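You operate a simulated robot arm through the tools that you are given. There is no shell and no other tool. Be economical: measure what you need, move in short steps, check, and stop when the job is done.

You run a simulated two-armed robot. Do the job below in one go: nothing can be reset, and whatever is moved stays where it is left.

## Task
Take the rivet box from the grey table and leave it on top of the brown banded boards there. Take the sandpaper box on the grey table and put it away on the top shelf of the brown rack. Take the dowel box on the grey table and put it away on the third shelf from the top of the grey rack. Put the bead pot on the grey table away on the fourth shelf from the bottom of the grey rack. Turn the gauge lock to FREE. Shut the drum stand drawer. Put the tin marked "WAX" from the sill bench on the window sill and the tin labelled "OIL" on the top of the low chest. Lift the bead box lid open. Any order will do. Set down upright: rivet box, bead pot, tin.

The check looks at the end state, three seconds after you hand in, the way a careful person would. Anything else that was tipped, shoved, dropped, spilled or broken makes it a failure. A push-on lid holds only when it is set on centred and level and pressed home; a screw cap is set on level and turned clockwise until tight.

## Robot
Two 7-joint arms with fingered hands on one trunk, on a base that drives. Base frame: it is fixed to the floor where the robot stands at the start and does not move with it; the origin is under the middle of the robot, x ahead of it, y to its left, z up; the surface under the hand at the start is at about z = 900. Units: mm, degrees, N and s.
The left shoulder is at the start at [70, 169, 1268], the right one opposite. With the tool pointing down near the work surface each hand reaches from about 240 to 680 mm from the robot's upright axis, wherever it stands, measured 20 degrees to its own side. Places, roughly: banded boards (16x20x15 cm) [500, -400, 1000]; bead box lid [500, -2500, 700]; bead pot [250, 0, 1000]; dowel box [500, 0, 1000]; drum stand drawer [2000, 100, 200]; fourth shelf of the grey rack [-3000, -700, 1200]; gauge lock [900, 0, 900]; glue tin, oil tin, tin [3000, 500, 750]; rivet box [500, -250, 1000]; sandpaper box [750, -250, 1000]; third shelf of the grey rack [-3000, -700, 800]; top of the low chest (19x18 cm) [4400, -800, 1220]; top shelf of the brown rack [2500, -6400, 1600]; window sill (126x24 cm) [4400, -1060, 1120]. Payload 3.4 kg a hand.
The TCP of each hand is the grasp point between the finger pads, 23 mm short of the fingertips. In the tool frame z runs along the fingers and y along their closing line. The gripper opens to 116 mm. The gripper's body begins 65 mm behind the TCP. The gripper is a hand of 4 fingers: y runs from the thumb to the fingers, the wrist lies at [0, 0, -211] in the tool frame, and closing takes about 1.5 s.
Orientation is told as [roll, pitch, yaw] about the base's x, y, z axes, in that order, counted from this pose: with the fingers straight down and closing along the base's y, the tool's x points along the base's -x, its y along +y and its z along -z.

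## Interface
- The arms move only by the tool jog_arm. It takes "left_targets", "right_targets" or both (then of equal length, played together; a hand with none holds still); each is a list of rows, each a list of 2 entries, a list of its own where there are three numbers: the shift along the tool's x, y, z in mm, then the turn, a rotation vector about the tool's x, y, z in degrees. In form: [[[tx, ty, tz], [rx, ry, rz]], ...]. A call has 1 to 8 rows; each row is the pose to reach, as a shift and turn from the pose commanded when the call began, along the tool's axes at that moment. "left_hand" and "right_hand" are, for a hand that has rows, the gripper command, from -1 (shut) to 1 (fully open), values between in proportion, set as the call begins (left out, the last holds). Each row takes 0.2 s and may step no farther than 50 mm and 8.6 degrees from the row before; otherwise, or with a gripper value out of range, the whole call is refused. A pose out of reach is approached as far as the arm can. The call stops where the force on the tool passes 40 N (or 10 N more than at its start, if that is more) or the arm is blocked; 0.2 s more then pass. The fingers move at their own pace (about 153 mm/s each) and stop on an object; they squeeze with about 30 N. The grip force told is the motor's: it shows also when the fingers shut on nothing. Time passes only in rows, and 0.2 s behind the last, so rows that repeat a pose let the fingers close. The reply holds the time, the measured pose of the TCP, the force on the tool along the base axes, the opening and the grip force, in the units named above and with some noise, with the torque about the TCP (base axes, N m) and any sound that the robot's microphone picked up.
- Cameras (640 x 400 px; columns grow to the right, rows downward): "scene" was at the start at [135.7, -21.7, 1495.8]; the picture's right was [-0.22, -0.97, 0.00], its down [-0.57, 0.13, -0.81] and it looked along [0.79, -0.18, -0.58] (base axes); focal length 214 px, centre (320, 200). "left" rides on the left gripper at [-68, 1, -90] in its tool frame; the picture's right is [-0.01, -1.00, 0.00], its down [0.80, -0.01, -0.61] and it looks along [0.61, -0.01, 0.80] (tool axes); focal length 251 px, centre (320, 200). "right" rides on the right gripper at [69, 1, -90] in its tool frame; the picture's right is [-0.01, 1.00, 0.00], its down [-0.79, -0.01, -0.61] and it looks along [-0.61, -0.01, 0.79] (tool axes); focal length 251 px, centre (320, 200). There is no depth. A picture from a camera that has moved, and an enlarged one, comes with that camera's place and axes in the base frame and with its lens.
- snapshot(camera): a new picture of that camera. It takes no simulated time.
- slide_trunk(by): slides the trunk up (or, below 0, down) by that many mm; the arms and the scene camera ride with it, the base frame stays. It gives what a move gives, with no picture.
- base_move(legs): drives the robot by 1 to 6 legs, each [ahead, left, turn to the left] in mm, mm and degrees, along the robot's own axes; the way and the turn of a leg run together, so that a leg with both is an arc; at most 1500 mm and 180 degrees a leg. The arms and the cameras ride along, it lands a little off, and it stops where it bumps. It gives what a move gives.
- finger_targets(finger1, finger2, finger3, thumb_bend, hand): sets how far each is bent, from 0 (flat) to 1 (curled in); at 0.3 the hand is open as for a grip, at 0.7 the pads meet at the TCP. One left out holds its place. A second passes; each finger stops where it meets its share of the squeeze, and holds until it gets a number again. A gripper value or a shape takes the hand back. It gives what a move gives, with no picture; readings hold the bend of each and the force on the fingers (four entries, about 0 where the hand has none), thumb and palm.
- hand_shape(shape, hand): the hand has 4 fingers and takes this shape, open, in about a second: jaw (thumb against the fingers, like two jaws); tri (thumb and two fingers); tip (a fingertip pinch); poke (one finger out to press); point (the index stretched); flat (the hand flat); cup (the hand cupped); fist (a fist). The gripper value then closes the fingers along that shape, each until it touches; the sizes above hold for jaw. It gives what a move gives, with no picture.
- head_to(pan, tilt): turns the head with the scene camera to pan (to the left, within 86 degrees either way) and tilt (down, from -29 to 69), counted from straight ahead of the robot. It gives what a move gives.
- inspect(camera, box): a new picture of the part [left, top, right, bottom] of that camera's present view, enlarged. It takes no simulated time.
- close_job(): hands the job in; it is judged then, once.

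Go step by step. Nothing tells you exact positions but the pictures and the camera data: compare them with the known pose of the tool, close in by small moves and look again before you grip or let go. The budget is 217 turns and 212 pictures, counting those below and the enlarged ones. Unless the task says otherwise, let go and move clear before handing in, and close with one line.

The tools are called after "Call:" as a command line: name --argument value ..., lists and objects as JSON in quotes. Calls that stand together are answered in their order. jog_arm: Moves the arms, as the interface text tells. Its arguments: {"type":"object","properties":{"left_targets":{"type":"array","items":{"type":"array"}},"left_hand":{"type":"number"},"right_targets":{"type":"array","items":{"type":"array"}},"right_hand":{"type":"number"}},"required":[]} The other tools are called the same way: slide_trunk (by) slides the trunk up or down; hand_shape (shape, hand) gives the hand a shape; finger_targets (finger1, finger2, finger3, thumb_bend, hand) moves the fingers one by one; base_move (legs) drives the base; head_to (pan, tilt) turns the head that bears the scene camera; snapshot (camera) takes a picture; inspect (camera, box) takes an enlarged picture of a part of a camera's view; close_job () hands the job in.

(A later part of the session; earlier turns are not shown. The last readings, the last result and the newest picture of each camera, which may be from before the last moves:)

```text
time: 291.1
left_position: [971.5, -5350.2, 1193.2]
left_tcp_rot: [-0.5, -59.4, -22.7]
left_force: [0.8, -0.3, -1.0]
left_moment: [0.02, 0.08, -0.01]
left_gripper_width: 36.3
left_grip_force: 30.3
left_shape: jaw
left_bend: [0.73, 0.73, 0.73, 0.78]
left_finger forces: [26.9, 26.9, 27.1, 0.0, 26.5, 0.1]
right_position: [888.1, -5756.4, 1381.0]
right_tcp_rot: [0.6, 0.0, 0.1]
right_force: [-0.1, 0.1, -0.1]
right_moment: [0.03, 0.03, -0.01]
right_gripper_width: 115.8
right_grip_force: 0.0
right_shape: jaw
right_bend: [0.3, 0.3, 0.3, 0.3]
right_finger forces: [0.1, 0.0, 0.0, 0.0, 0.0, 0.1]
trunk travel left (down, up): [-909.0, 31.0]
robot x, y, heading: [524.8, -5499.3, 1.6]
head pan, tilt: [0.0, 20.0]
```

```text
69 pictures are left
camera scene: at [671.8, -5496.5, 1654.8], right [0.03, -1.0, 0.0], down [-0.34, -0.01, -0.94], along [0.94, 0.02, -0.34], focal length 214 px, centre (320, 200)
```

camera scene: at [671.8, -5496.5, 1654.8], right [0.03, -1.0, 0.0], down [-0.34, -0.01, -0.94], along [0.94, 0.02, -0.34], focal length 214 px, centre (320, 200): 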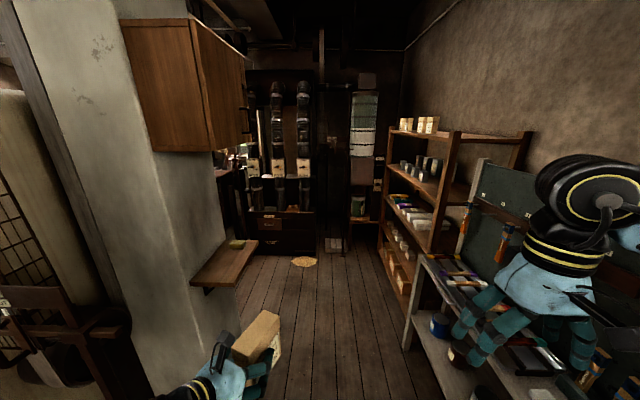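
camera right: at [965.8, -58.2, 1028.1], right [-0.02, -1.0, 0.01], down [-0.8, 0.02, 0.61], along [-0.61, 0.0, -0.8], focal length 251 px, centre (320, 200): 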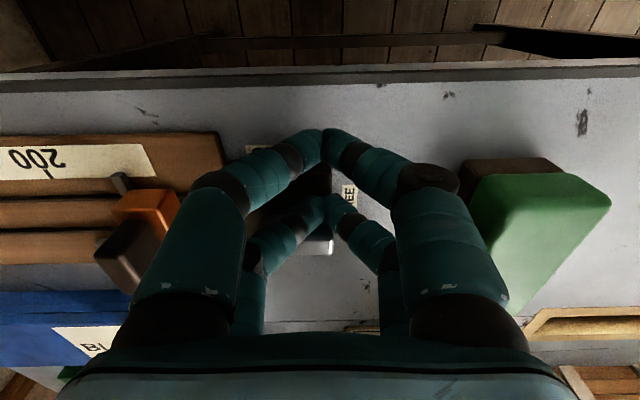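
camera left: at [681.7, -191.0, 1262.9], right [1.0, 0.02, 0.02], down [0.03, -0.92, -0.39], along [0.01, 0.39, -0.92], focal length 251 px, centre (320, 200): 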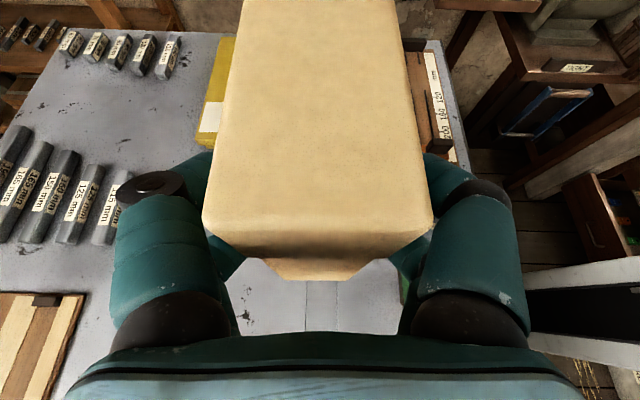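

The passage is clear if I shift a little right after the window bench. I advance to in front of the rack and turn to face it.

Call:
base_move --legs '[[0, 0, -1.5], [420, 0, 0], [600, -190, 0], [1050, 0, 0]]'

Call:
head_to --pan -50 --tilt 10

Call:
snapshot --camera "scene"

```text
time: 298.5
left_position: [2116.5, -5555.5, 1196.9]
left_tcp_rot: [-0.3, -60.1, -25.1]
left_force: [0.5, -0.4, -2.0]
left_moment: [0.02, 0.03, 0.0]
left_gripper_width: 36.3
left_grip_force: 30.5
left_shape: jaw
left_bend: [0.73, 0.73, 0.73, 0.78]
left_finger forces: [27.2, 27.1, 27.4, 0.1, 27.1, 0.0]
right_position: [2015.4, -5959.1, 1382.6]
right_tcp_rot: [0.6, -0.3, -2.7]
right_force: [-0.2, 0.7, -0.4]
right_moment: [0.02, 0.0, 0.0]
right_gripper_width: 115.9
right_grip_force: 0.1
right_shape: jaw
right_bend: [0.3, 0.3, 0.3, 0.3]
right_finger forces: [0.1, 0.1, 0.0, 0.0, 0.1, 0.0]
trunk travel left (down, up): [-909.0, 31.0]
robot x, y, heading: [1678.3, -5690.5, -0.9]
head pan, tilt: [0.0, 20.0]
stopped in leg 4: the robot was blocked; the commanded pose is now the measured one
```

```text
time: 299.7
left_position: [2116.2, -5553.9, 1198.7]
left_tcp_rot: [-0.2, -60.1, -25.1]
left_force: [-0.4, 0.5, -2.3]
left_moment: [0.0, 0.05, 0.02]
left_gripper_width: 36.3
left_grip_force: 29.7
left_shape: jaw
left_bend: [0.73, 0.73, 0.73, 0.78]
left_finger forces: [27.1, 27.1, 27.3, 0.1, 27.0, 0.0]
right_position: [2014.0, -5958.2, 1384.3]
right_tcp_rot: [0.6, -0.3, -2.3]
right_force: [0.1, 0.2, -0.4]
right_moment: [0.01, 0.01, 0.01]
right_gripper_width: 115.8
right_grip_force: 0.0
right_shape: jaw
right_bend: [0.3, 0.3, 0.3, 0.3]
right_finger forces: [0.1, 0.0, 0.0, 0.0, 0.0, 0.0]
trunk travel left (down, up): [-909.0, 31.0]
robot x, y, heading: [1678.1, -5690.2, -0.6]
head pan, tilt: [-50.0, 10.0]
```

```text
68 pictures are left
camera scene: at [1771.8, -5759.0, 1672.4], right [-0.77, -0.63, -0.01], down [-0.1, 0.13, -0.99], along [0.63, -0.76, -0.16], focal length 214 px, centre (320, 200)
```

scene: 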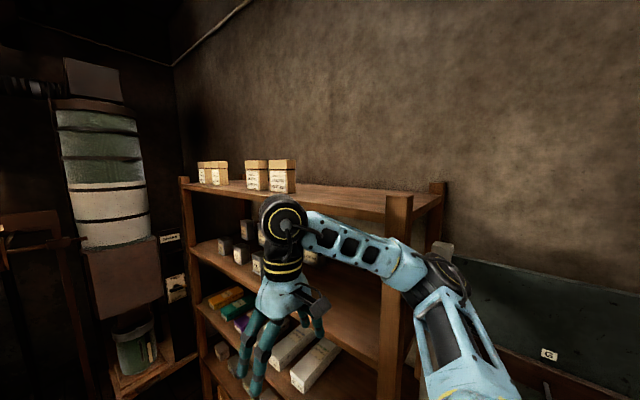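

The base was blocked: probably the right elbow is near the rack's post. I look down/ahead and at the right side.

Call:
head_to --pan -20 --tilt 60

Call:
snapshot --camera "scene"

Call:
head_to --pan -85 --tilt 35

Call:
snapshot --camera "scene"

```text
time: 300.9
left_position: [2115.3, -5553.9, 1198.3]
left_tcp_rot: [-0.1, -60.1, -25.1]
left_force: [0.1, 0.0, -1.7]
left_moment: [0.02, 0.04, 0.02]
left_gripper_width: 36.2
left_grip_force: 30.3
left_shape: jaw
left_bend: [0.73, 0.73, 0.73, 0.78]
left_finger forces: [27.1, 27.2, 27.3, 0.0, 27.0, 0.1]
right_position: [2014.2, -5958.8, 1385.0]
right_tcp_rot: [0.6, -0.4, -2.4]
right_force: [-1.1, -0.7, 0.8]
right_moment: [-0.05, 0.0, -0.01]
right_gripper_width: 115.9
right_grip_force: 0.1
right_shape: jaw
right_bend: [0.3, 0.3, 0.3, 0.3]
right_finger forces: [0.1, 0.0, 0.0, 0.0, 0.1, 0.1]
trunk travel left (down, up): [-909.0, 31.0]
robot x, y, heading: [1676.1, -5692.3, -0.5]
head pan, tilt: [-20.0, 60.0]
```

```text
67 pictures are left
camera scene: at [1776.0, -5711.0, 1597.9], right [-0.36, -0.93, 0.0], down [-0.8, 0.31, -0.51], along [0.48, -0.18, -0.86], focal length 214 px, centre (320, 200)
```

scene: 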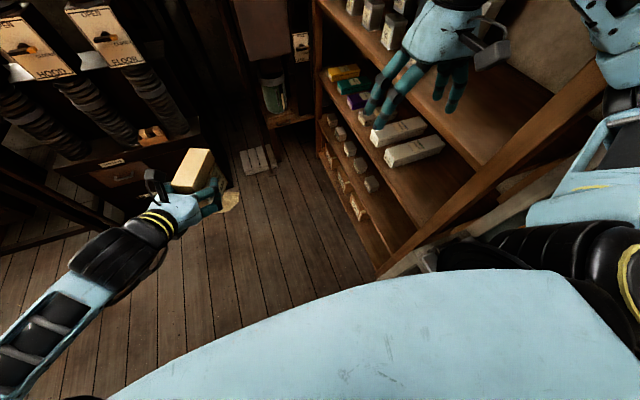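

```text
time: 302.2
left_position: [2115.7, -5553.7, 1198.0]
left_tcp_rot: [-0.3, -60.1, -25.2]
left_force: [-0.2, -0.4, -1.8]
left_moment: [0.03, 0.03, 0.01]
left_gripper_width: 36.3
left_grip_force: 29.8
left_shape: jaw
left_bend: [0.73, 0.73, 0.73, 0.78]
left_finger forces: [27.1, 27.2, 27.5, 0.0, 27.1, 0.0]
right_position: [2013.2, -5958.9, 1383.7]
right_tcp_rot: [0.7, -0.3, -2.4]
right_force: [0.5, 0.3, 0.1]
right_moment: [-0.02, -0.02, 0.0]
right_gripper_width: 115.9
right_grip_force: 0.0
right_shape: jaw
right_bend: [0.3, 0.3, 0.3, 0.3]
right_finger forces: [0.0, 0.0, 0.0, 0.0, 0.0, 0.1]
trunk travel left (down, up): [-909.0, 31.0]
robot x, y, heading: [1677.6, -5687.9, -0.7]
head pan, tilt: [-85.0, 35.0]
```

```text
66 pictures are left
camera scene: at [1719.9, -5774.9, 1631.8], right [-1.0, -0.07, -0.01], down [-0.03, 0.57, -0.82], along [0.07, -0.82, -0.57], focal length 214 px, centre (320, 200)
```

scene: 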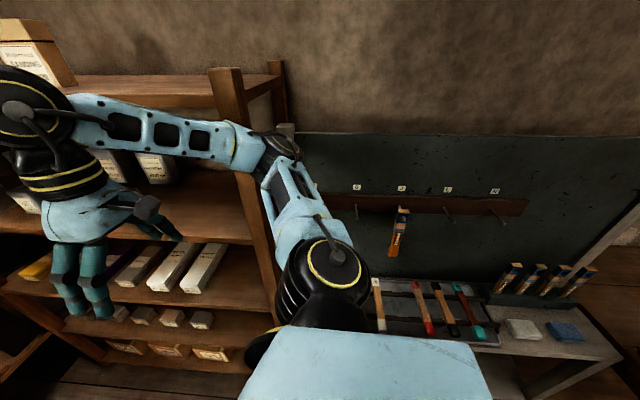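

The right elbow touches the rack's near post. I back off, tuck the right hand inward, then pass with a bit more room.

Call:
base_move --legs '[[-80, 0, 0.6]]'

Call:
jog_arm --right_targets '[[[20, 35, -20], [0, 0, 0]], [[40, 70, -40], [0, 0, 0]], [[50, 110, -50], [0, 0, 0]], [[50, 150, -50], [0, 0, 0]], [[50, 180, -50], [0, 0, 0]]]'

Call:
head_to --pan 60 --tilt 35

Call:
snapshot --camera "scene"

```text
time: 303.3
left_position: [2056.5, -5552.6, 1189.8]
left_tcp_rot: [-0.6, -59.0, -23.9]
left_force: [0.7, -0.4, -1.5]
left_moment: [0.0, 0.07, -0.01]
left_gripper_width: 36.2
left_grip_force: 30.0
left_shape: jaw
left_bend: [0.73, 0.73, 0.73, 0.78]
left_finger forces: [27.0, 27.2, 27.5, 0.0, 26.9, 0.0]
right_position: [1962.9, -5958.7, 1375.0]
right_tcp_rot: [0.9, 0.8, -1.8]
right_force: [1.2, 0.0, -0.6]
right_moment: [0.01, 0.03, 0.0]
right_gripper_width: 115.9
right_grip_force: 0.1
right_shape: jaw
right_bend: [0.3, 0.3, 0.3, 0.3]
right_finger forces: [0.1, 0.0, 0.1, 0.0, 0.0, 0.0]
trunk travel left (down, up): [-909.0, 31.0]
robot x, y, heading: [1598.1, -5686.6, -0.0]
head pan, tilt: [-85.0, 35.0]
```

```text
time: 304.5
left_position: [2047.3, -5549.8, 1192.2]
left_tcp_rot: [-0.5, -59.4, -24.1]
left_force: [-0.2, 0.0, -1.4]
left_moment: [-0.02, 0.05, -0.01]
left_gripper_width: 35.9
left_grip_force: 30.1
left_shape: jaw
left_bend: [0.73, 0.73, 0.73, 0.78]
left_finger forces: [27.2, 27.2, 27.4, 0.1, 27.0, 0.0]
right_position: [1906.9, -5775.6, 1431.0]
right_tcp_rot: [0.7, 0.4, -1.8]
right_force: [-0.9, 0.6, -0.5]
right_moment: [-0.03, 0.03, -0.01]
right_gripper_width: 116.1
right_grip_force: 0.1
right_shape: jaw
right_bend: [0.3, 0.3, 0.3, 0.3]
right_finger forces: [0.1, 0.0, 0.1, 0.0, 0.0, 0.0]
trunk travel left (down, up): [-909.0, 31.0]
robot x, y, heading: [1603.3, -5691.2, 0.1]
head pan, tilt: [-85.0, 35.0]
```

```text
time: 306.8
left_position: [2046.4, -5552.7, 1193.3]
left_tcp_rot: [-0.4, -59.5, -24.3]
left_force: [-0.3, -0.8, -2.7]
left_moment: [0.0, 0.04, 0.0]
left_gripper_width: 36.1
left_grip_force: 30.2
left_shape: jaw
left_bend: [0.73, 0.73, 0.73, 0.78]
left_finger forces: [27.1, 27.2, 27.4, 0.0, 27.0, 0.1]
right_position: [1905.0, -5779.4, 1432.2]
right_tcp_rot: [0.8, 0.3, -1.9]
right_force: [0.2, 0.2, 0.1]
right_moment: [0.04, -0.05, 0.01]
right_gripper_width: 116.2
right_grip_force: 0.1
right_shape: jaw
right_bend: [0.3, 0.3, 0.3, 0.3]
right_finger forces: [0.0, 0.0, 0.1, 0.0, 0.1, 0.1]
trunk travel left (down, up): [-909.0, 31.0]
robot x, y, heading: [1600.7, -5689.5, -0.1]
head pan, tilt: [60.0, 35.0]
```

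```text
65 pictures are left
camera scene: at [1694.0, -5614.8, 1631.0], right [0.86, -0.5, 0.0], down [-0.29, -0.5, -0.82], along [0.41, 0.71, -0.57], focal length 214 px, centre (320, 200)
```

scene: 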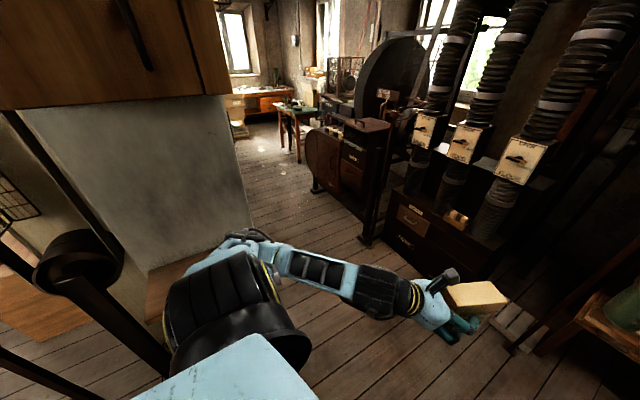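

There is space ahead; I continue forward with a slight left offset, then turn to face the rack.

Call:
base_move --legs '[[300, 90, 0], [480, 0, 0]]'

Call:
head_to --pan -60 --tilt 20

Call:
snapshot --camera "scene"

```text
time: 311.3
left_position: [2822.4, -5455.3, 1194.5]
left_tcp_rot: [-0.3, -59.6, -23.7]
left_force: [-0.3, 0.6, -1.6]
left_moment: [0.01, -0.02, -0.01]
left_gripper_width: 36.1
left_grip_force: 30.2
left_shape: jaw
left_bend: [0.73, 0.73, 0.73, 0.78]
left_finger forces: [27.1, 27.3, 27.4, 0.1, 27.0, 0.0]
right_position: [2682.4, -5684.9, 1431.8]
right_tcp_rot: [0.9, 0.2, -1.1]
right_force: [-0.4, -0.6, -0.1]
right_moment: [0.0, -0.04, -0.02]
right_gripper_width: 116.1
right_grip_force: 0.0
right_shape: jaw
right_bend: [0.3, 0.3, 0.3, 0.3]
right_finger forces: [0.0, 0.0, 0.1, 0.0, 0.1, 0.0]
trunk travel left (down, up): [-909.0, 31.0]
robot x, y, heading: [2376.5, -5595.2, 0.5]
head pan, tilt: [60.0, 35.0]
```

```text
time: 313.3
left_position: [2823.6, -5455.3, 1194.5]
left_tcp_rot: [-0.4, -59.6, -23.6]
left_force: [-0.1, -0.6, -2.2]
left_moment: [0.03, 0.08, -0.03]
left_gripper_width: 36.0
left_grip_force: 30.1
left_shape: jaw
left_bend: [0.73, 0.73, 0.73, 0.78]
left_finger forces: [27.1, 27.2, 27.5, 0.1, 27.0, 0.1]
right_position: [2685.6, -5683.6, 1431.2]
right_tcp_rot: [0.9, 0.3, -1.1]
right_force: [0.7, 0.3, 0.6]
right_moment: [-0.01, -0.03, -0.01]
right_gripper_width: 116.0
right_grip_force: 0.0
right_shape: jaw
right_bend: [0.3, 0.3, 0.3, 0.3]
right_finger forces: [0.0, 0.1, 0.1, 0.1, 0.0, 0.0]
trunk travel left (down, up): [-909.0, 31.0]
robot x, y, heading: [2375.6, -5595.8, 0.6]
head pan, tilt: [-60.0, 20.0]
```

```text
64 pictures are left
camera scene: at [2476.3, -5678.9, 1654.8], right [-0.86, -0.51, 0.0], down [-0.17, 0.29, -0.94], along [0.48, -0.81, -0.34], focal length 214 px, centre (320, 200)
```

scene: 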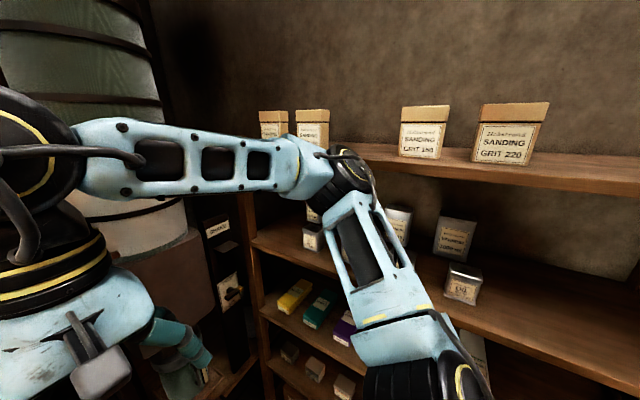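

Top shelf holds sanding boxes with a free gap. I move away a little and turn to face the rack squarely.

Call:
base_move --legs '[[0, 220, 0], [0, 0, -90.5]]'

Call:
head_to --pan 0 --tilt 5

Call:
snapshot --camera "scene"

```text
time: 318.8
left_position: [2521.4, -5819.6, 1193.6]
left_tcp_rot: [-0.4, -59.6, -113.1]
left_force: [0.3, 0.3, -1.6]
left_moment: [0.05, -0.03, 0.0]
left_gripper_width: 36.0
left_grip_force: 29.9
left_shape: jaw
left_bend: [0.73, 0.74, 0.73, 0.78]
left_finger forces: [26.6, 26.8, 26.9, 0.0, 26.5, 0.1]
right_position: [2293.1, -5684.2, 1431.7]
right_tcp_rot: [0.8, 0.3, -90.6]
right_force: [-0.1, -0.7, 0.0]
right_moment: [-0.01, 0.01, -0.01]
right_gripper_width: 115.6
right_grip_force: 0.0
right_shape: jaw
right_bend: [0.3, 0.3, 0.3, 0.3]
right_finger forces: [0.0, 0.0, 0.0, 0.0, 0.2, 0.0]
trunk travel left (down, up): [-909.0, 31.0]
robot x, y, heading: [2373.4, -5376.1, -89.1]
head pan, tilt: [-60.0, 20.0]
```

```text
time: 320.1
left_position: [2521.7, -5819.3, 1193.9]
left_tcp_rot: [-0.4, -59.5, -113.1]
left_force: [-0.5, 0.1, -1.7]
left_moment: [0.03, 0.0, 0.01]
left_gripper_width: 36.2
left_grip_force: 29.4
left_shape: jaw
left_bend: [0.73, 0.74, 0.73, 0.78]
left_finger forces: [26.8, 26.8, 27.1, 0.0, 26.5, 0.0]
right_position: [2293.0, -5683.8, 1432.0]
right_tcp_rot: [0.7, 0.3, -90.5]
right_force: [0.5, 0.9, -0.8]
right_moment: [-0.02, -0.03, 0.01]
right_gripper_width: 116.0
right_grip_force: 0.0
right_shape: jaw
right_bend: [0.3, 0.3, 0.3, 0.3]
right_finger forces: [0.1, 0.1, 0.0, 0.1, 0.1, 0.0]
trunk travel left (down, up): [-909.0, 31.0]
robot x, y, heading: [2380.7, -5377.9, -89.0]
head pan, tilt: [0.0, 5.0]
```

```text
63 pictures are left
camera scene: at [2379.1, -5520.6, 1679.1], right [-1.0, -0.02, 0.0], down [0.0, 0.09, -1.0], along [0.02, -1.0, -0.09], focal length 214 px, centre (320, 200)
```

scene: 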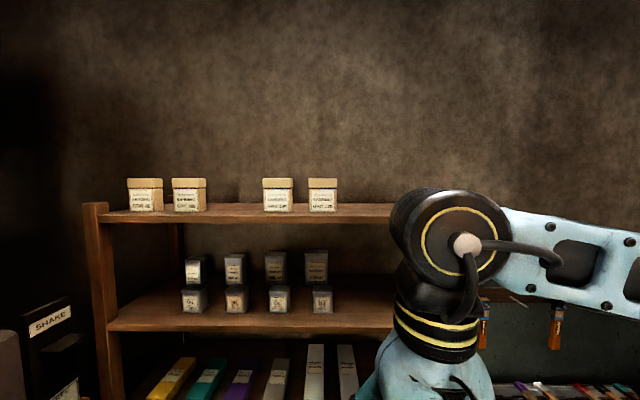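

Shelf top z≈1594, front edge y≈−6120, and there's free space right of the last box (x≈2165). I raise the box high and square the hand.

Call:
slide_trunk --by 30

Call:
jog_arm --left_targets '[[[-42, -5, -24], [-6, 0, -3.4]], [[-84, -10, -48], [-12, 0, -6.8]], [[-126, -15, -72], [-18, 0, -10.3]], [[-168, -20, -96], [-20, 0, -11.4]], [[-210, -20, -120], [-20, 0, -11.4]], [[-252, -20, -144], [-20, 0, -11.4]], [[-294, -20, -168], [-20, 0, -11.4]], [[-336, -20, -192], [-20, 0, -11.4]]]'

Call:
base_move --legs '[[0, -290, -1]]'

Call:
snapshot --camera "scene"

```text
time: 320.9
left_position: [2522.5, -5821.0, 1223.9]
left_tcp_rot: [-0.4, -59.4, -113.1]
left_force: [-0.3, -0.3, -2.3]
left_moment: [0.03, 0.0, -0.03]
left_gripper_width: 36.0
left_grip_force: 29.5
left_shape: jaw
left_bend: [0.73, 0.74, 0.73, 0.78]
left_finger forces: [26.8, 26.8, 27.1, 0.1, 26.5, 0.0]
right_position: [2293.2, -5683.1, 1460.1]
right_tcp_rot: [0.7, 0.1, -90.6]
right_force: [0.0, 1.5, -0.3]
right_moment: [-0.02, 0.0, 0.03]
right_gripper_width: 116.0
right_grip_force: 0.1
right_shape: jaw
right_bend: [0.3, 0.3, 0.3, 0.3]
right_finger forces: [0.0, 0.1, 0.1, 0.0, 0.1, 0.0]
trunk travel left (down, up): [-939.0, 1.0]
robot x, y, heading: [2381.8, -5379.9, -89.2]
head pan, tilt: [0.0, 5.0]
```

```text
time: 322.7
left_position: [2504.2, -5813.7, 1611.4]
left_tcp_rot: [0.4, -59.6, -90.6]
left_force: [0.2, 0.6, -1.8]
left_moment: [0.05, 0.02, 0.01]
left_gripper_width: 35.8
left_grip_force: 30.1
left_shape: jaw
left_bend: [0.74, 0.74, 0.73, 0.78]
left_finger forces: [26.9, 26.8, 27.1, 0.1, 26.6, 0.0]
left hand out of reach, approached as far as the arm can: row 1, 2, 3
right_position: [2292.5, -5682.4, 1460.4]
right_tcp_rot: [0.8, 0.2, -90.6]
right_force: [0.9, -0.6, 0.5]
right_moment: [0.02, 0.03, -0.01]
right_gripper_width: 115.9
right_grip_force: 0.1
right_shape: jaw
right_bend: [0.3, 0.3, 0.3, 0.3]
right_finger forces: [0.0, 0.0, 0.0, 0.0, 0.0, 0.1]
trunk travel left (down, up): [-939.0, 1.0]
robot x, y, heading: [2374.4, -5375.1, -88.9]
head pan, tilt: [0.0, 5.0]
```

```text
time: 324.7
left_position: [2207.0, -5822.2, 1610.4]
left_tcp_rot: [-0.1, -59.5, -91.2]
left_force: [0.6, -1.1, -2.1]
left_moment: [0.03, 0.0, -0.03]
left_gripper_width: 36.0
left_grip_force: 30.1
left_shape: jaw
left_bend: [0.74, 0.74, 0.73, 0.78]
left_finger forces: [26.8, 26.8, 27.1, 0.0, 26.5, 0.0]
right_position: [1997.8, -5685.4, 1462.1]
right_tcp_rot: [0.6, 0.3, -91.3]
right_force: [-0.5, -0.7, -0.7]
right_moment: [-0.03, 0.05, 0.03]
right_gripper_width: 115.8
right_grip_force: 0.2
right_shape: jaw
right_bend: [0.3, 0.3, 0.3, 0.3]
right_finger forces: [0.0, 0.0, 0.0, 0.1, 0.1, 0.1]
trunk travel left (down, up): [-939.0, 1.0]
robot x, y, heading: [2079.4, -5382.4, -89.8]
head pan, tilt: [0.0, 5.0]
```

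```text
62 pictures are left
camera scene: at [2086.8, -5523.9, 1709.2], right [-1.0, 0.0, 0.0], down [0.0, 0.09, -1.0], along [0.0, -1.0, -0.09], focal length 214 px, centre (320, 200)
```

scene: 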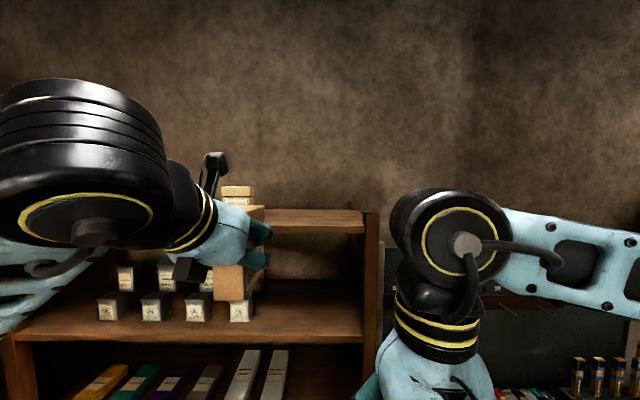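

I shift right to clear the neighbouring box, raise further, then advance.

Call:
jog_arm --left_targets '[[[-40, 0, -23], [0, 0, 0]], [[-76, 0, -44], [0, 0, 0]]]'

Call:
base_move --legs '[[0, -75, 0], [230, 0, 0]]'

Call:
snapshot --camera "left"

Call:
snapshot --camera "scene"

```text
time: 325.3
left_position: [2205.2, -5820.2, 1697.8]
left_tcp_rot: [0.2, -59.6, -91.4]
left_force: [0.9, 0.8, -1.8]
left_moment: [0.04, -0.01, -0.03]
left_gripper_width: 35.9
left_grip_force: 29.5
left_shape: jaw
left_bend: [0.74, 0.74, 0.73, 0.78]
left_finger forces: [26.8, 26.9, 27.1, 0.0, 26.5, 0.0]
right_position: [1994.6, -5684.1, 1462.0]
right_tcp_rot: [0.7, 0.2, -91.2]
right_force: [0.1, 0.1, 1.2]
right_moment: [0.02, 0.03, 0.01]
right_gripper_width: 116.0
right_grip_force: 0.2
right_shape: jaw
right_bend: [0.3, 0.3, 0.3, 0.3]
right_finger forces: [0.0, 0.0, 0.1, 0.0, 0.1, 0.0]
trunk travel left (down, up): [-939.0, 1.0]
robot x, y, heading: [2081.1, -5380.9, -89.8]
head pan, tilt: [0.0, 5.0]
```

```text
time: 327.6
left_position: [2128.8, -6045.1, 1699.5]
left_tcp_rot: [0.0, -59.9, -91.7]
left_force: [0.6, 0.9, -0.7]
left_moment: [0.02, 0.01, 0.01]
left_gripper_width: 36.0
left_grip_force: 29.6
left_shape: jaw
left_bend: [0.74, 0.74, 0.73, 0.78]
left_finger forces: [26.8, 26.9, 27.1, 0.0, 26.7, 0.1]
right_position: [1919.3, -5910.4, 1462.3]
right_tcp_rot: [0.7, 0.1, -91.6]
right_force: [-0.1, 0.5, 0.0]
right_moment: [-0.04, -0.02, 0.0]
right_gripper_width: 116.0
right_grip_force: 0.0
right_shape: jaw
right_bend: [0.3, 0.3, 0.3, 0.3]
right_finger forces: [0.0, 0.0, 0.0, 0.1, 0.0, 0.0]
trunk travel left (down, up): [-939.0, 1.0]
robot x, y, heading: [2006.7, -5611.5, -90.1]
head pan, tilt: [0.0, 5.0]
```

```text
61 pictures are left
camera left: at [2132.0, -6003.7, 1803.4], right [-1.0, 0.02, 0.01], down [0.02, 0.92, -0.38], along [-0.02, -0.38, -0.92], focal length 251 px, centre (320, 200)
```

left: 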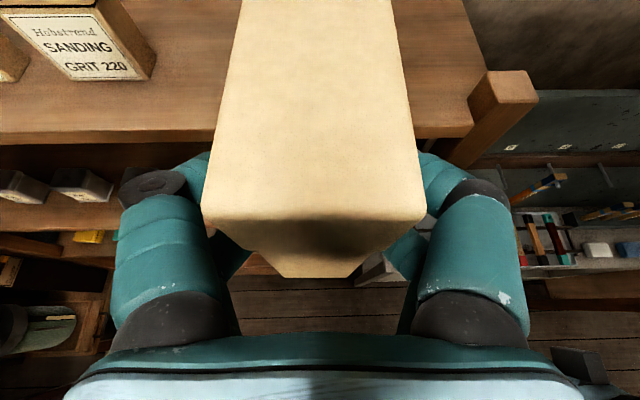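

```text
60 pictures are left
camera scene: at [2009.0, -5746.9, 1709.8], right [-1.0, 0.0, 0.0], down [0.0, 0.08, -1.0], along [0.0, -1.0, -0.08], focal length 214 px, centre (320, 200)
```

scene: 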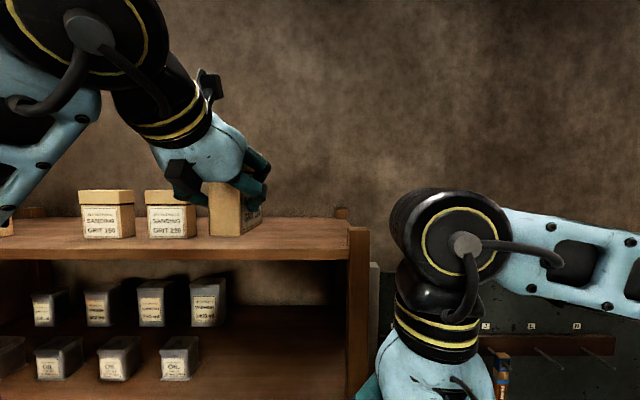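

Clear on both sides. I drive 60 mm more and extend the box over the shelf.

Call:
base_move --legs '[[60, 0, 0]]'

Call:
jog_arm --left_targets '[[[-18, 0, 31], [0, 0, 0]], [[-36, 0, 62], [0, 0, 0]], [[-54, 0, 94], [0, 0, 0]], [[-71, 0, 125], [0, 0, 0]]]'

Call:
snapshot --camera "left"

```text
time: 328.6
left_position: [2125.7, -6098.3, 1701.3]
left_tcp_rot: [0.3, -60.1, -91.9]
left_force: [0.0, -0.1, -2.3]
left_moment: [0.0, -0.01, 0.0]
left_gripper_width: 36.1
left_grip_force: 30.2
left_shape: jaw
left_bend: [0.74, 0.74, 0.73, 0.78]
left_finger forces: [26.8, 26.9, 27.1, 0.1, 26.6, 0.0]
right_position: [1918.4, -5963.0, 1465.1]
right_tcp_rot: [0.8, -0.4, -91.7]
right_force: [0.4, 1.2, 0.7]
right_moment: [-0.04, 0.02, -0.01]
right_gripper_width: 115.8
right_grip_force: 0.1
right_shape: jaw
right_bend: [0.3, 0.3, 0.3, 0.3]
right_finger forces: [0.0, 0.0, 0.1, 0.0, 0.0, 0.0]
trunk travel left (down, up): [-939.0, 1.0]
robot x, y, heading: [2005.4, -5670.7, -90.4]
head pan, tilt: [0.0, 5.0]
```

```text
time: 329.6
left_position: [2121.2, -6261.7, 1695.6]
left_tcp_rot: [0.3, -59.4, -91.9]
left_force: [0.3, -0.3, -2.4]
left_moment: [0.05, 0.01, 0.03]
left_gripper_width: 35.9
left_grip_force: 29.4
left_shape: jaw
left_bend: [0.74, 0.74, 0.74, 0.78]
left_finger forces: [26.8, 26.9, 27.0, 0.0, 26.6, 0.1]
right_position: [1916.4, -5979.9, 1461.2]
right_tcp_rot: [0.8, 0.3, -91.7]
right_force: [0.5, -0.5, -0.7]
right_moment: [0.05, -0.02, 0.0]
right_gripper_width: 115.8
right_grip_force: 0.0
right_shape: jaw
right_bend: [0.3, 0.3, 0.3, 0.3]
right_finger forces: [0.0, 0.1, 0.0, 0.0, 0.0, 0.0]
trunk travel left (down, up): [-939.0, 1.0]
robot x, y, heading: [2008.5, -5668.3, -89.8]
head pan, tilt: [0.0, 5.0]
```

```text
59 pictures are left
camera left: at [2124.4, -6220.3, 1799.5], right [-1.0, 0.02, 0.01], down [0.02, 0.93, -0.37], along [-0.01, -0.37, -0.93], focal length 251 px, centre (320, 200)
```

left: 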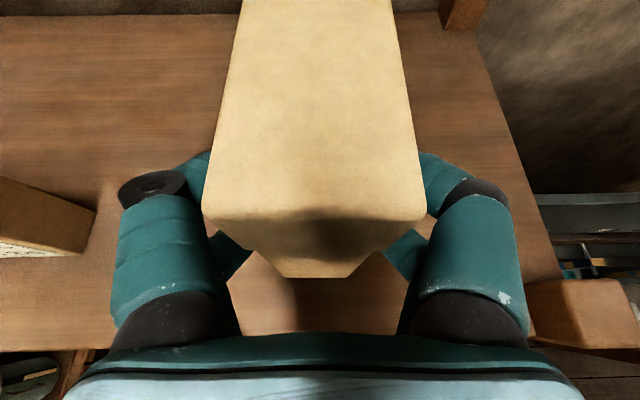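

Over the shelf with room around. I lower to contact.

Call:
jog_arm --left_targets '[[[13, 0, 7.5], [0, 0, 0]], [[24, 0, 14], [0, 0, 0]], [[28, 0, 16], [0, 0, 0]], [[31, 0, 18], [0, 0, 0]], [[34, 0, 19.5], [0, 0, 0]], [[37, 0, 21], [0, 0, 0]]]'

```text
time: 331.0
left_position: [2123.1, -6256.1, 1651.7]
left_tcp_rot: [0.2, -59.5, -91.8]
left_force: [-0.3, 0.4, -2.0]
left_moment: [0.02, -0.01, 0.01]
left_gripper_width: 35.8
left_grip_force: 29.9
left_shape: jaw
left_bend: [0.74, 0.74, 0.74, 0.78]
left_finger forces: [26.8, 26.8, 27.1, 0.0, 26.5, 0.0]
right_position: [1916.5, -5974.8, 1460.5]
right_tcp_rot: [0.7, 0.3, -91.7]
right_force: [-0.5, -0.6, -1.2]
right_moment: [0.03, 0.0, 0.0]
right_gripper_width: 116.0
right_grip_force: 0.0
right_shape: jaw
right_bend: [0.3, 0.3, 0.3, 0.3]
right_finger forces: [0.0, 0.0, 0.0, 0.1, 0.0, 0.0]
trunk travel left (down, up): [-939.0, 1.0]
robot x, y, heading: [2005.3, -5667.4, -90.0]
head pan, tilt: [0.0, 5.0]
```

Call:
jog_arm --left_targets '[[[3, 0, 1.7], [0, 0, 0]], [[6, 0, 3.4], [0, 0, 0]], [[9, 0, 5.1], [0, 0, 0]], [[12, 0, 6.8], [0, 0, 0]]]'

Call:
snapshot --camera "scene"

```text
time: 332.0
left_position: [2122.3, -6256.5, 1638.4]
left_tcp_rot: [0.3, -59.6, -91.9]
left_force: [0.6, 0.7, -1.9]
left_moment: [0.08, -0.03, 0.01]
left_gripper_width: 35.8
left_grip_force: 29.7
left_shape: jaw
left_bend: [0.74, 0.74, 0.74, 0.78]
left_finger forces: [26.8, 26.8, 27.1, 0.0, 26.5, 0.1]
right_position: [1918.0, -5975.0, 1461.3]
right_tcp_rot: [0.7, 0.2, -91.7]
right_force: [0.0, -1.1, 0.6]
right_moment: [-0.01, 0.01, -0.03]
right_gripper_width: 115.8
right_grip_force: 0.1
right_shape: jaw
right_bend: [0.3, 0.3, 0.3, 0.3]
right_finger forces: [0.0, 0.0, 0.0, 0.0, 0.0, 0.0]
trunk travel left (down, up): [-939.0, 1.0]
robot x, y, heading: [2007.7, -5671.2, -90.2]
head pan, tilt: [0.0, 5.0]
```

```text
58 pictures are left
camera scene: at [2006.6, -5814.3, 1709.2], right [-1.0, 0.0, 0.0], down [0.0, 0.09, -1.0], along [0.0, -1.0, -0.09], focal length 214 px, centre (320, 200)
```

scene: 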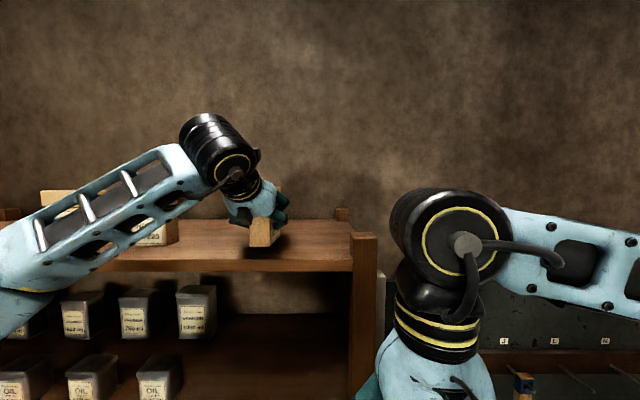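

Still slightly above; I continue lowering gently.

Call:
jog_arm --left_targets '[[[3, 0, 1.7], [0, 0, 0]], [[6, 0, 3.4], [0, 0, 0]], [[9, 0, 5.1], [0, 0, 0]], [[12, 0, 6.8], [0, 0, 0]], [[15, 0, 8.5], [0, 0, 0]]]'

```text
time: 333.2
left_position: [2123.3, -6254.1, 1629.8]
left_tcp_rot: [-0.3, -60.6, -91.2]
left_force: [0.3, -4.1, 13.9]
left_moment: [-0.16, 0.05, 0.05]
left_gripper_width: 36.1
left_grip_force: 29.7
left_shape: jaw
left_bend: [0.74, 0.74, 0.74, 0.78]
left_finger forces: [28.7, 28.0, 28.9, 0.0, 27.8, 0.1]
right_position: [1916.1, -5974.8, 1460.5]
right_tcp_rot: [0.8, 0.3, -91.8]
right_force: [0.2, -0.1, -0.3]
right_moment: [-0.01, -0.02, 0.0]
right_gripper_width: 116.1
right_grip_force: 0.0
right_shape: jaw
right_bend: [0.3, 0.3, 0.3, 0.3]
right_finger forces: [0.1, 0.1, 0.0, 0.0, 0.0, 0.0]
trunk travel left (down, up): [-939.0, 1.0]
robot x, y, heading: [2009.2, -5671.2, -90.1]
head pan, tilt: [0.0, 5.0]
stopped in row 5 (left hand): the force on the tool passed its limit at 44 N (the readings are from after the stop); the commanded pose is now the measured one
```

The box is down. I open, check, and withdraw straight back.

Call:
jog_arm --left_targets '[[[0, 0, 0], [0, 0, 0]], [[0, 0, 0], [0, 0, 0]], [[0, 0, 0], [0, 0, 0]], [[0, 0, 0], [0, 0, 0]], [[0, 0, 0], [0, 0, 0]]]' --left_hand 0.6

Call:
snapshot --camera "left"

```text
time: 334.4
left_position: [2123.4, -6255.7, 1628.3]
left_tcp_rot: [-0.2, -60.2, -91.5]
left_force: [1.2, 0.7, 0.0]
left_moment: [0.03, 0.0, 0.0]
left_gripper_width: 92.5
left_grip_force: 0.1
left_shape: jaw
left_bend: [0.59, 0.59, 0.59, 0.59]
left_finger forces: [0.0, 0.1, 0.0, 0.1, 0.0, 0.0]
right_position: [1916.8, -5974.9, 1462.5]
right_tcp_rot: [0.8, 0.3, -91.7]
right_force: [0.0, 0.3, 0.5]
right_moment: [0.05, 0.0, -0.01]
right_gripper_width: 116.1
right_grip_force: 0.0
right_shape: jaw
right_bend: [0.3, 0.3, 0.3, 0.3]
right_finger forces: [0.0, 0.1, 0.0, 0.0, 0.0, 0.0]
trunk travel left (down, up): [-939.0, 1.0]
robot x, y, heading: [2005.9, -5672.0, -90.0]
head pan, tilt: [0.0, 5.0]
```

```text
57 pictures are left
camera left: at [2126.2, -6212.0, 1730.9], right [-1.0, 0.02, 0.01], down [0.02, 0.92, -0.39], along [-0.02, -0.39, -0.92], focal length 251 px, centre (320, 200)
```

left: 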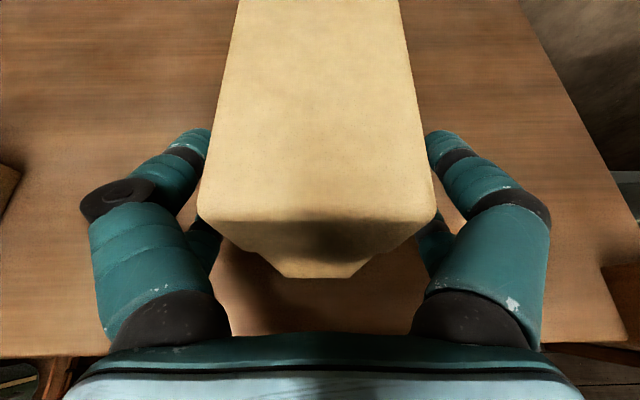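

The box stands on the top shelf. I back out, pull the left hand in, and check the shelf.

Call:
base_move --legs '[[-330, 0, 0]]'

Call:
snapshot --camera "scene"

Call:
jog_arm --left_targets '[[[35, 0, 0], [0, 0, 0]], [[70, 0, -20], [0, 0, 0]], [[110, 0, -40], [0, 0, 0]], [[150, 0, -60], [0, 0, 0]], [[190, 0, -75], [0, 0, 0]], [[230, 0, -90], [0, 0, 0]], [[270, 0, -100], [0, 0, 0]], [[300, 0, -100], [0, 0, 0]]]' --left_hand 1

Call:
base_move --legs '[[0, 0, 90], [250, 0, 0], [0, 0, 90]]'

Call:
head_to --pan 0 --tilt 25

Call:
snapshot --camera "scene"

```text
time: 336.6
left_position: [2125.3, -5926.1, 1626.5]
left_tcp_rot: [-0.3, -60.1, -91.4]
left_force: [0.1, 0.1, -0.3]
left_moment: [0.02, -0.02, 0.0]
left_gripper_width: 92.6
left_grip_force: 0.2
left_shape: jaw
left_bend: [0.59, 0.59, 0.59, 0.59]
left_finger forces: [0.1, 0.1, 0.1, 0.0, 0.0, 0.0]
right_position: [1916.8, -5648.6, 1461.0]
right_tcp_rot: [0.8, 0.5, -91.6]
right_force: [0.2, 0.4, 0.3]
right_moment: [0.06, 0.04, -0.01]
right_gripper_width: 116.0
right_grip_force: 0.1
right_shape: jaw
right_bend: [0.3, 0.3, 0.3, 0.3]
right_finger forces: [0.1, 0.0, 0.0, 0.0, 0.0, 0.0]
trunk travel left (down, up): [-939.0, 1.0]
robot x, y, heading: [2008.5, -5337.1, -89.8]
head pan, tilt: [0.0, 5.0]
```

```text
56 pictures are left
camera scene: at [2007.1, -5486.5, 1708.8], right [-1.0, 0.0, 0.0], down [0.0, 0.09, -1.0], along [0.0, -1.0, -0.09], focal length 214 px, centre (320, 200)
```

scene: 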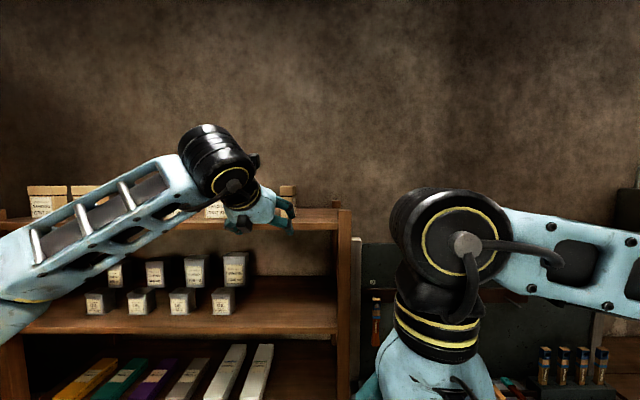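

```text
time: 338.4
left_position: [2086.7, -5724.2, 1450.8]
left_tcp_rot: [-0.1, -60.3, -91.4]
left_force: [0.2, 0.0, 0.6]
left_moment: [0.02, -0.03, 0.02]
left_gripper_width: 115.9
left_grip_force: 0.1
left_shape: jaw
left_bend: [0.3, 0.3, 0.3, 0.3]
left_finger forces: [0.1, 0.1, 0.1, 0.0, 0.1, 0.0]
left hand out of reach, approached as far as the arm can: row 6, 7, 8
right_position: [1917.7, -5643.8, 1461.1]
right_tcp_rot: [0.9, 0.3, -91.6]
right_force: [-1.1, -0.6, 0.1]
right_moment: [0.01, 0.03, -0.01]
right_gripper_width: 115.9
right_grip_force: 0.0
right_shape: jaw
right_bend: [0.3, 0.3, 0.3, 0.3]
right_finger forces: [0.0, 0.0, 0.0, 0.0, 0.0, 0.0]
trunk travel left (down, up): [-939.0, 1.0]
robot x, y, heading: [2007.8, -5335.8, -90.1]
head pan, tilt: [0.0, 5.0]
```

```text
time: 347.9
left_position: [2184.5, -4948.0, 1451.6]
left_tcp_rot: [-0.1, -60.2, 87.9]
left_force: [0.3, 0.7, -0.3]
left_moment: [0.02, 0.01, 0.0]
left_gripper_width: 115.7
left_grip_force: 0.2
left_shape: jaw
left_bend: [0.3, 0.3, 0.3, 0.3]
left_finger forces: [0.0, 0.1, 0.1, 0.0, 0.0, 0.0]
right_position: [2354.0, -5031.6, 1462.1]
right_tcp_rot: [0.9, 0.2, 87.6]
right_force: [0.0, 0.7, 0.2]
right_moment: [-0.01, 0.01, 0.02]
right_gripper_width: 116.0
right_grip_force: 0.1
right_shape: jaw
right_bend: [0.3, 0.3, 0.3, 0.3]
right_finger forces: [0.1, 0.0, 0.0, 0.0, 0.1, 0.0]
trunk travel left (down, up): [-939.0, 1.0]
robot x, y, heading: [2261.4, -5337.9, 89.1]
head pan, tilt: [0.0, 5.0]
```

```text
time: 348.7
left_position: [2183.7, -4948.3, 1451.0]
left_tcp_rot: [-0.1, -60.2, 87.8]
left_force: [-0.1, 0.3, 0.0]
left_moment: [0.03, 0.01, 0.0]
left_gripper_width: 116.3
left_grip_force: 0.1
left_shape: jaw
left_bend: [0.3, 0.3, 0.3, 0.3]
left_finger forces: [0.1, 0.0, 0.0, 0.1, 0.0, 0.0]
right_position: [2352.6, -5031.1, 1461.9]
right_tcp_rot: [0.8, 0.3, 87.6]
right_force: [0.0, -0.6, 0.4]
right_moment: [-0.01, -0.04, -0.03]
right_gripper_width: 115.7
right_grip_force: 0.1
right_shape: jaw
right_bend: [0.3, 0.3, 0.3, 0.3]
right_finger forces: [0.1, 0.0, 0.0, 0.0, 0.0, 0.1]
trunk travel left (down, up): [-939.0, 1.0]
robot x, y, heading: [2257.4, -5334.3, 89.3]
head pan, tilt: [0.0, 25.0]
```

```text
55 pictures are left
camera scene: at [2261.0, -5195.2, 1676.8], right [1.0, -0.01, 0.0], down [-0.01, -0.42, -0.91], along [0.01, 0.91, -0.42], focal length 214 px, centre (320, 200)
```

scene: 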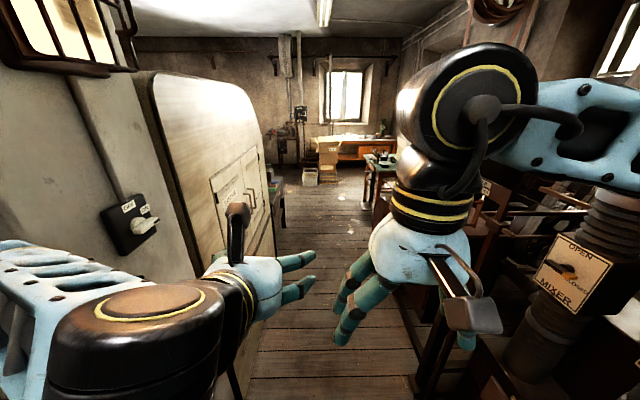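

The corridor north is clear. I drive up it and look toward the drum stand and sill bench.

Call:
base_move --legs '[[0, -60, 0.8], [1500, 0, 0], [1500, 0, 0], [700, 0, 0]]'

Call:
head_to --pan 0 --tilt 30

Call:
snapshot --camera "scene"

```text
time: 367.0
left_position: [2280.4, -1278.0, 1452.0]
left_tcp_rot: [-0.1, -60.3, 88.5]
left_force: [0.5, -0.6, 0.3]
left_moment: [0.04, -0.02, 0.01]
left_gripper_width: 116.0
left_grip_force: 0.1
left_shape: jaw
left_bend: [0.3, 0.3, 0.3, 0.3]
left_finger forces: [0.0, 0.0, 0.1, 0.0, 0.1, 0.0]
right_position: [2450.8, -1358.6, 1462.4]
right_tcp_rot: [0.7, 0.1, 88.2]
right_force: [0.6, 0.7, 0.6]
right_moment: [-0.01, -0.02, 0.04]
right_gripper_width: 115.6
right_grip_force: 0.2
right_shape: jaw
right_bend: [0.3, 0.3, 0.3, 0.3]
right_finger forces: [0.1, 0.1, 0.0, 0.1, 0.1, 0.0]
trunk travel left (down, up): [-939.0, 1.0]
robot x, y, heading: [2360.5, -1663.4, 89.8]
head pan, tilt: [0.0, 25.0]
```

```text
time: 367.7
left_position: [2279.7, -1276.1, 1451.3]
left_tcp_rot: [-0.3, -60.3, 88.6]
left_force: [0.3, 0.6, -0.5]
left_moment: [-0.01, -0.01, -0.01]
left_gripper_width: 115.8
left_grip_force: 0.1
left_shape: jaw
left_bend: [0.3, 0.3, 0.3, 0.3]
left_finger forces: [0.1, 0.0, 0.0, 0.1, 0.0, 0.1]
right_position: [2450.4, -1356.8, 1460.5]
right_tcp_rot: [0.8, 0.2, 88.1]
right_force: [0.4, -0.6, 0.3]
right_moment: [0.04, 0.06, 0.02]
right_gripper_width: 116.1
right_grip_force: 0.1
right_shape: jaw
right_bend: [0.3, 0.3, 0.3, 0.3]
right_finger forces: [0.0, 0.0, 0.0, 0.1, 0.0, 0.0]
trunk travel left (down, up): [-939.0, 1.0]
robot x, y, heading: [2360.0, -1657.5, 89.7]
head pan, tilt: [0.0, 30.0]
```

```text
54 pictures are left
camera scene: at [2361.4, -1524.0, 1668.9], right [1.0, 0.0, 0.0], down [0.0, -0.5, -0.87], along [0.0, 0.87, -0.5], focal length 214 px, centre (320, 200)
```

scene: 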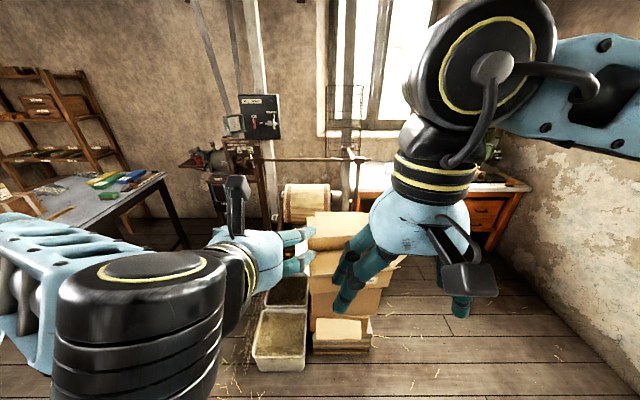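

I route around to face the drum stand from the west: north a bit, west, turn east, then sideways.

Call:
base_move --legs '[[350, 0, 0], [0, 980, 0], [0, 0, -90], [0, 1150, 0]]'

Call:
head_to --pan 5 --tilt 60

Call:
snapshot --camera "scene"

```text
time: 384.0
left_position: [1781.5, -55.6, 1451.9]
left_tcp_rot: [0.1, -60.1, -1.7]
left_force: [-0.4, -0.6, -0.3]
left_moment: [-0.01, 0.01, 0.04]
left_gripper_width: 115.9
left_grip_force: 0.1
left_shape: jaw
left_bend: [0.3, 0.3, 0.3, 0.3]
left_finger forces: [0.0, 0.0, 0.0, 0.0, 0.0, 0.1]
right_position: [1699.6, -225.7, 1461.5]
right_tcp_rot: [0.9, 0.2, -1.9]
right_force: [0.7, 0.2, -0.5]
right_moment: [0.0, -0.01, 0.01]
right_gripper_width: 115.6
right_grip_force: 0.1
right_shape: jaw
right_bend: [0.3, 0.3, 0.3, 0.3]
right_finger forces: [0.1, 0.0, 0.0, 0.0, 0.1, 0.0]
trunk travel left (down, up): [-939.0, 1.0]
robot x, y, heading: [1394.7, -134.6, -0.2]
head pan, tilt: [0.0, 30.0]
```

```text
time: 384.9
left_position: [1782.0, -53.7, 1450.9]
left_tcp_rot: [-0.2, -60.1, -1.7]
left_force: [-0.2, 0.2, -0.2]
left_moment: [0.02, -0.03, 0.0]
left_gripper_width: 115.8
left_grip_force: 0.0
left_shape: jaw
left_bend: [0.3, 0.3, 0.3, 0.3]
left_finger forces: [0.1, 0.0, 0.0, 0.0, 0.0, 0.0]
right_position: [1700.5, -223.7, 1462.2]
right_tcp_rot: [0.8, 0.2, -1.8]
right_force: [-0.2, -0.1, -0.2]
right_moment: [0.06, -0.01, 0.05]
right_gripper_width: 115.8
right_grip_force: 0.1
right_shape: jaw
right_bend: [0.3, 0.3, 0.3, 0.3]
right_finger forces: [0.1, 0.0, 0.1, 0.0, 0.0, 0.1]
trunk travel left (down, up): [-939.0, 1.0]
robot x, y, heading: [1395.3, -134.2, -0.2]
head pan, tilt: [5.0, 60.0]
```

```text
53 pictures are left
camera scene: at [1511.5, -130.2, 1626.8], right [0.08, -1.0, 0.0], down [-0.86, -0.07, -0.5], along [0.5, 0.04, -0.87], focal length 214 px, centre (320, 200)
```

scene: 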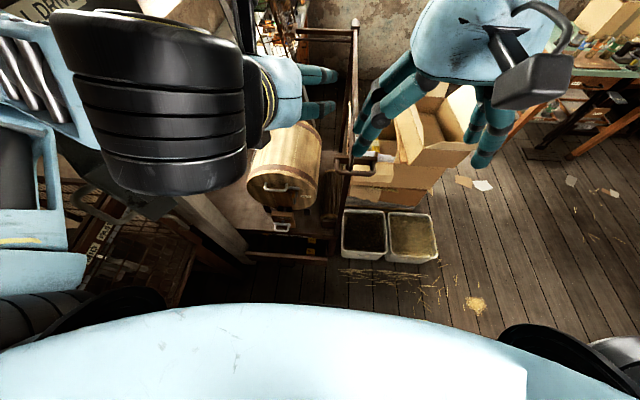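

I zoom in on the stand below the drum.

Call:
inspect --camera "scene" --box '[200, 170, 380, 310]'

```text
2.86 times, centred on (290, 240) of scene
camera zoom: at [1511.5, -130.2, 1626.8], right [0.08, -1.0, 0.0], down [-0.86, -0.07, -0.5], along [0.5, 0.04, -0.87], focal length 613 px, centre (406, 86)
```

zoom: 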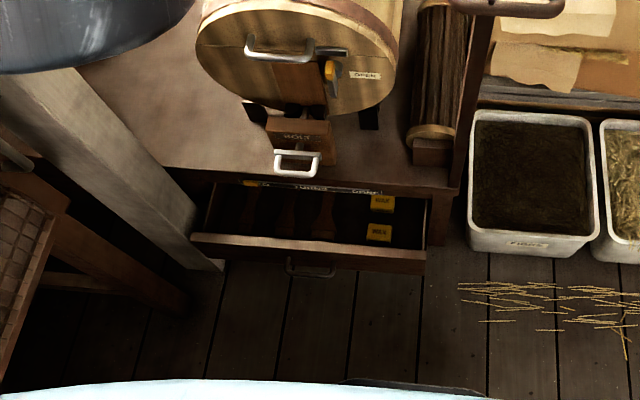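

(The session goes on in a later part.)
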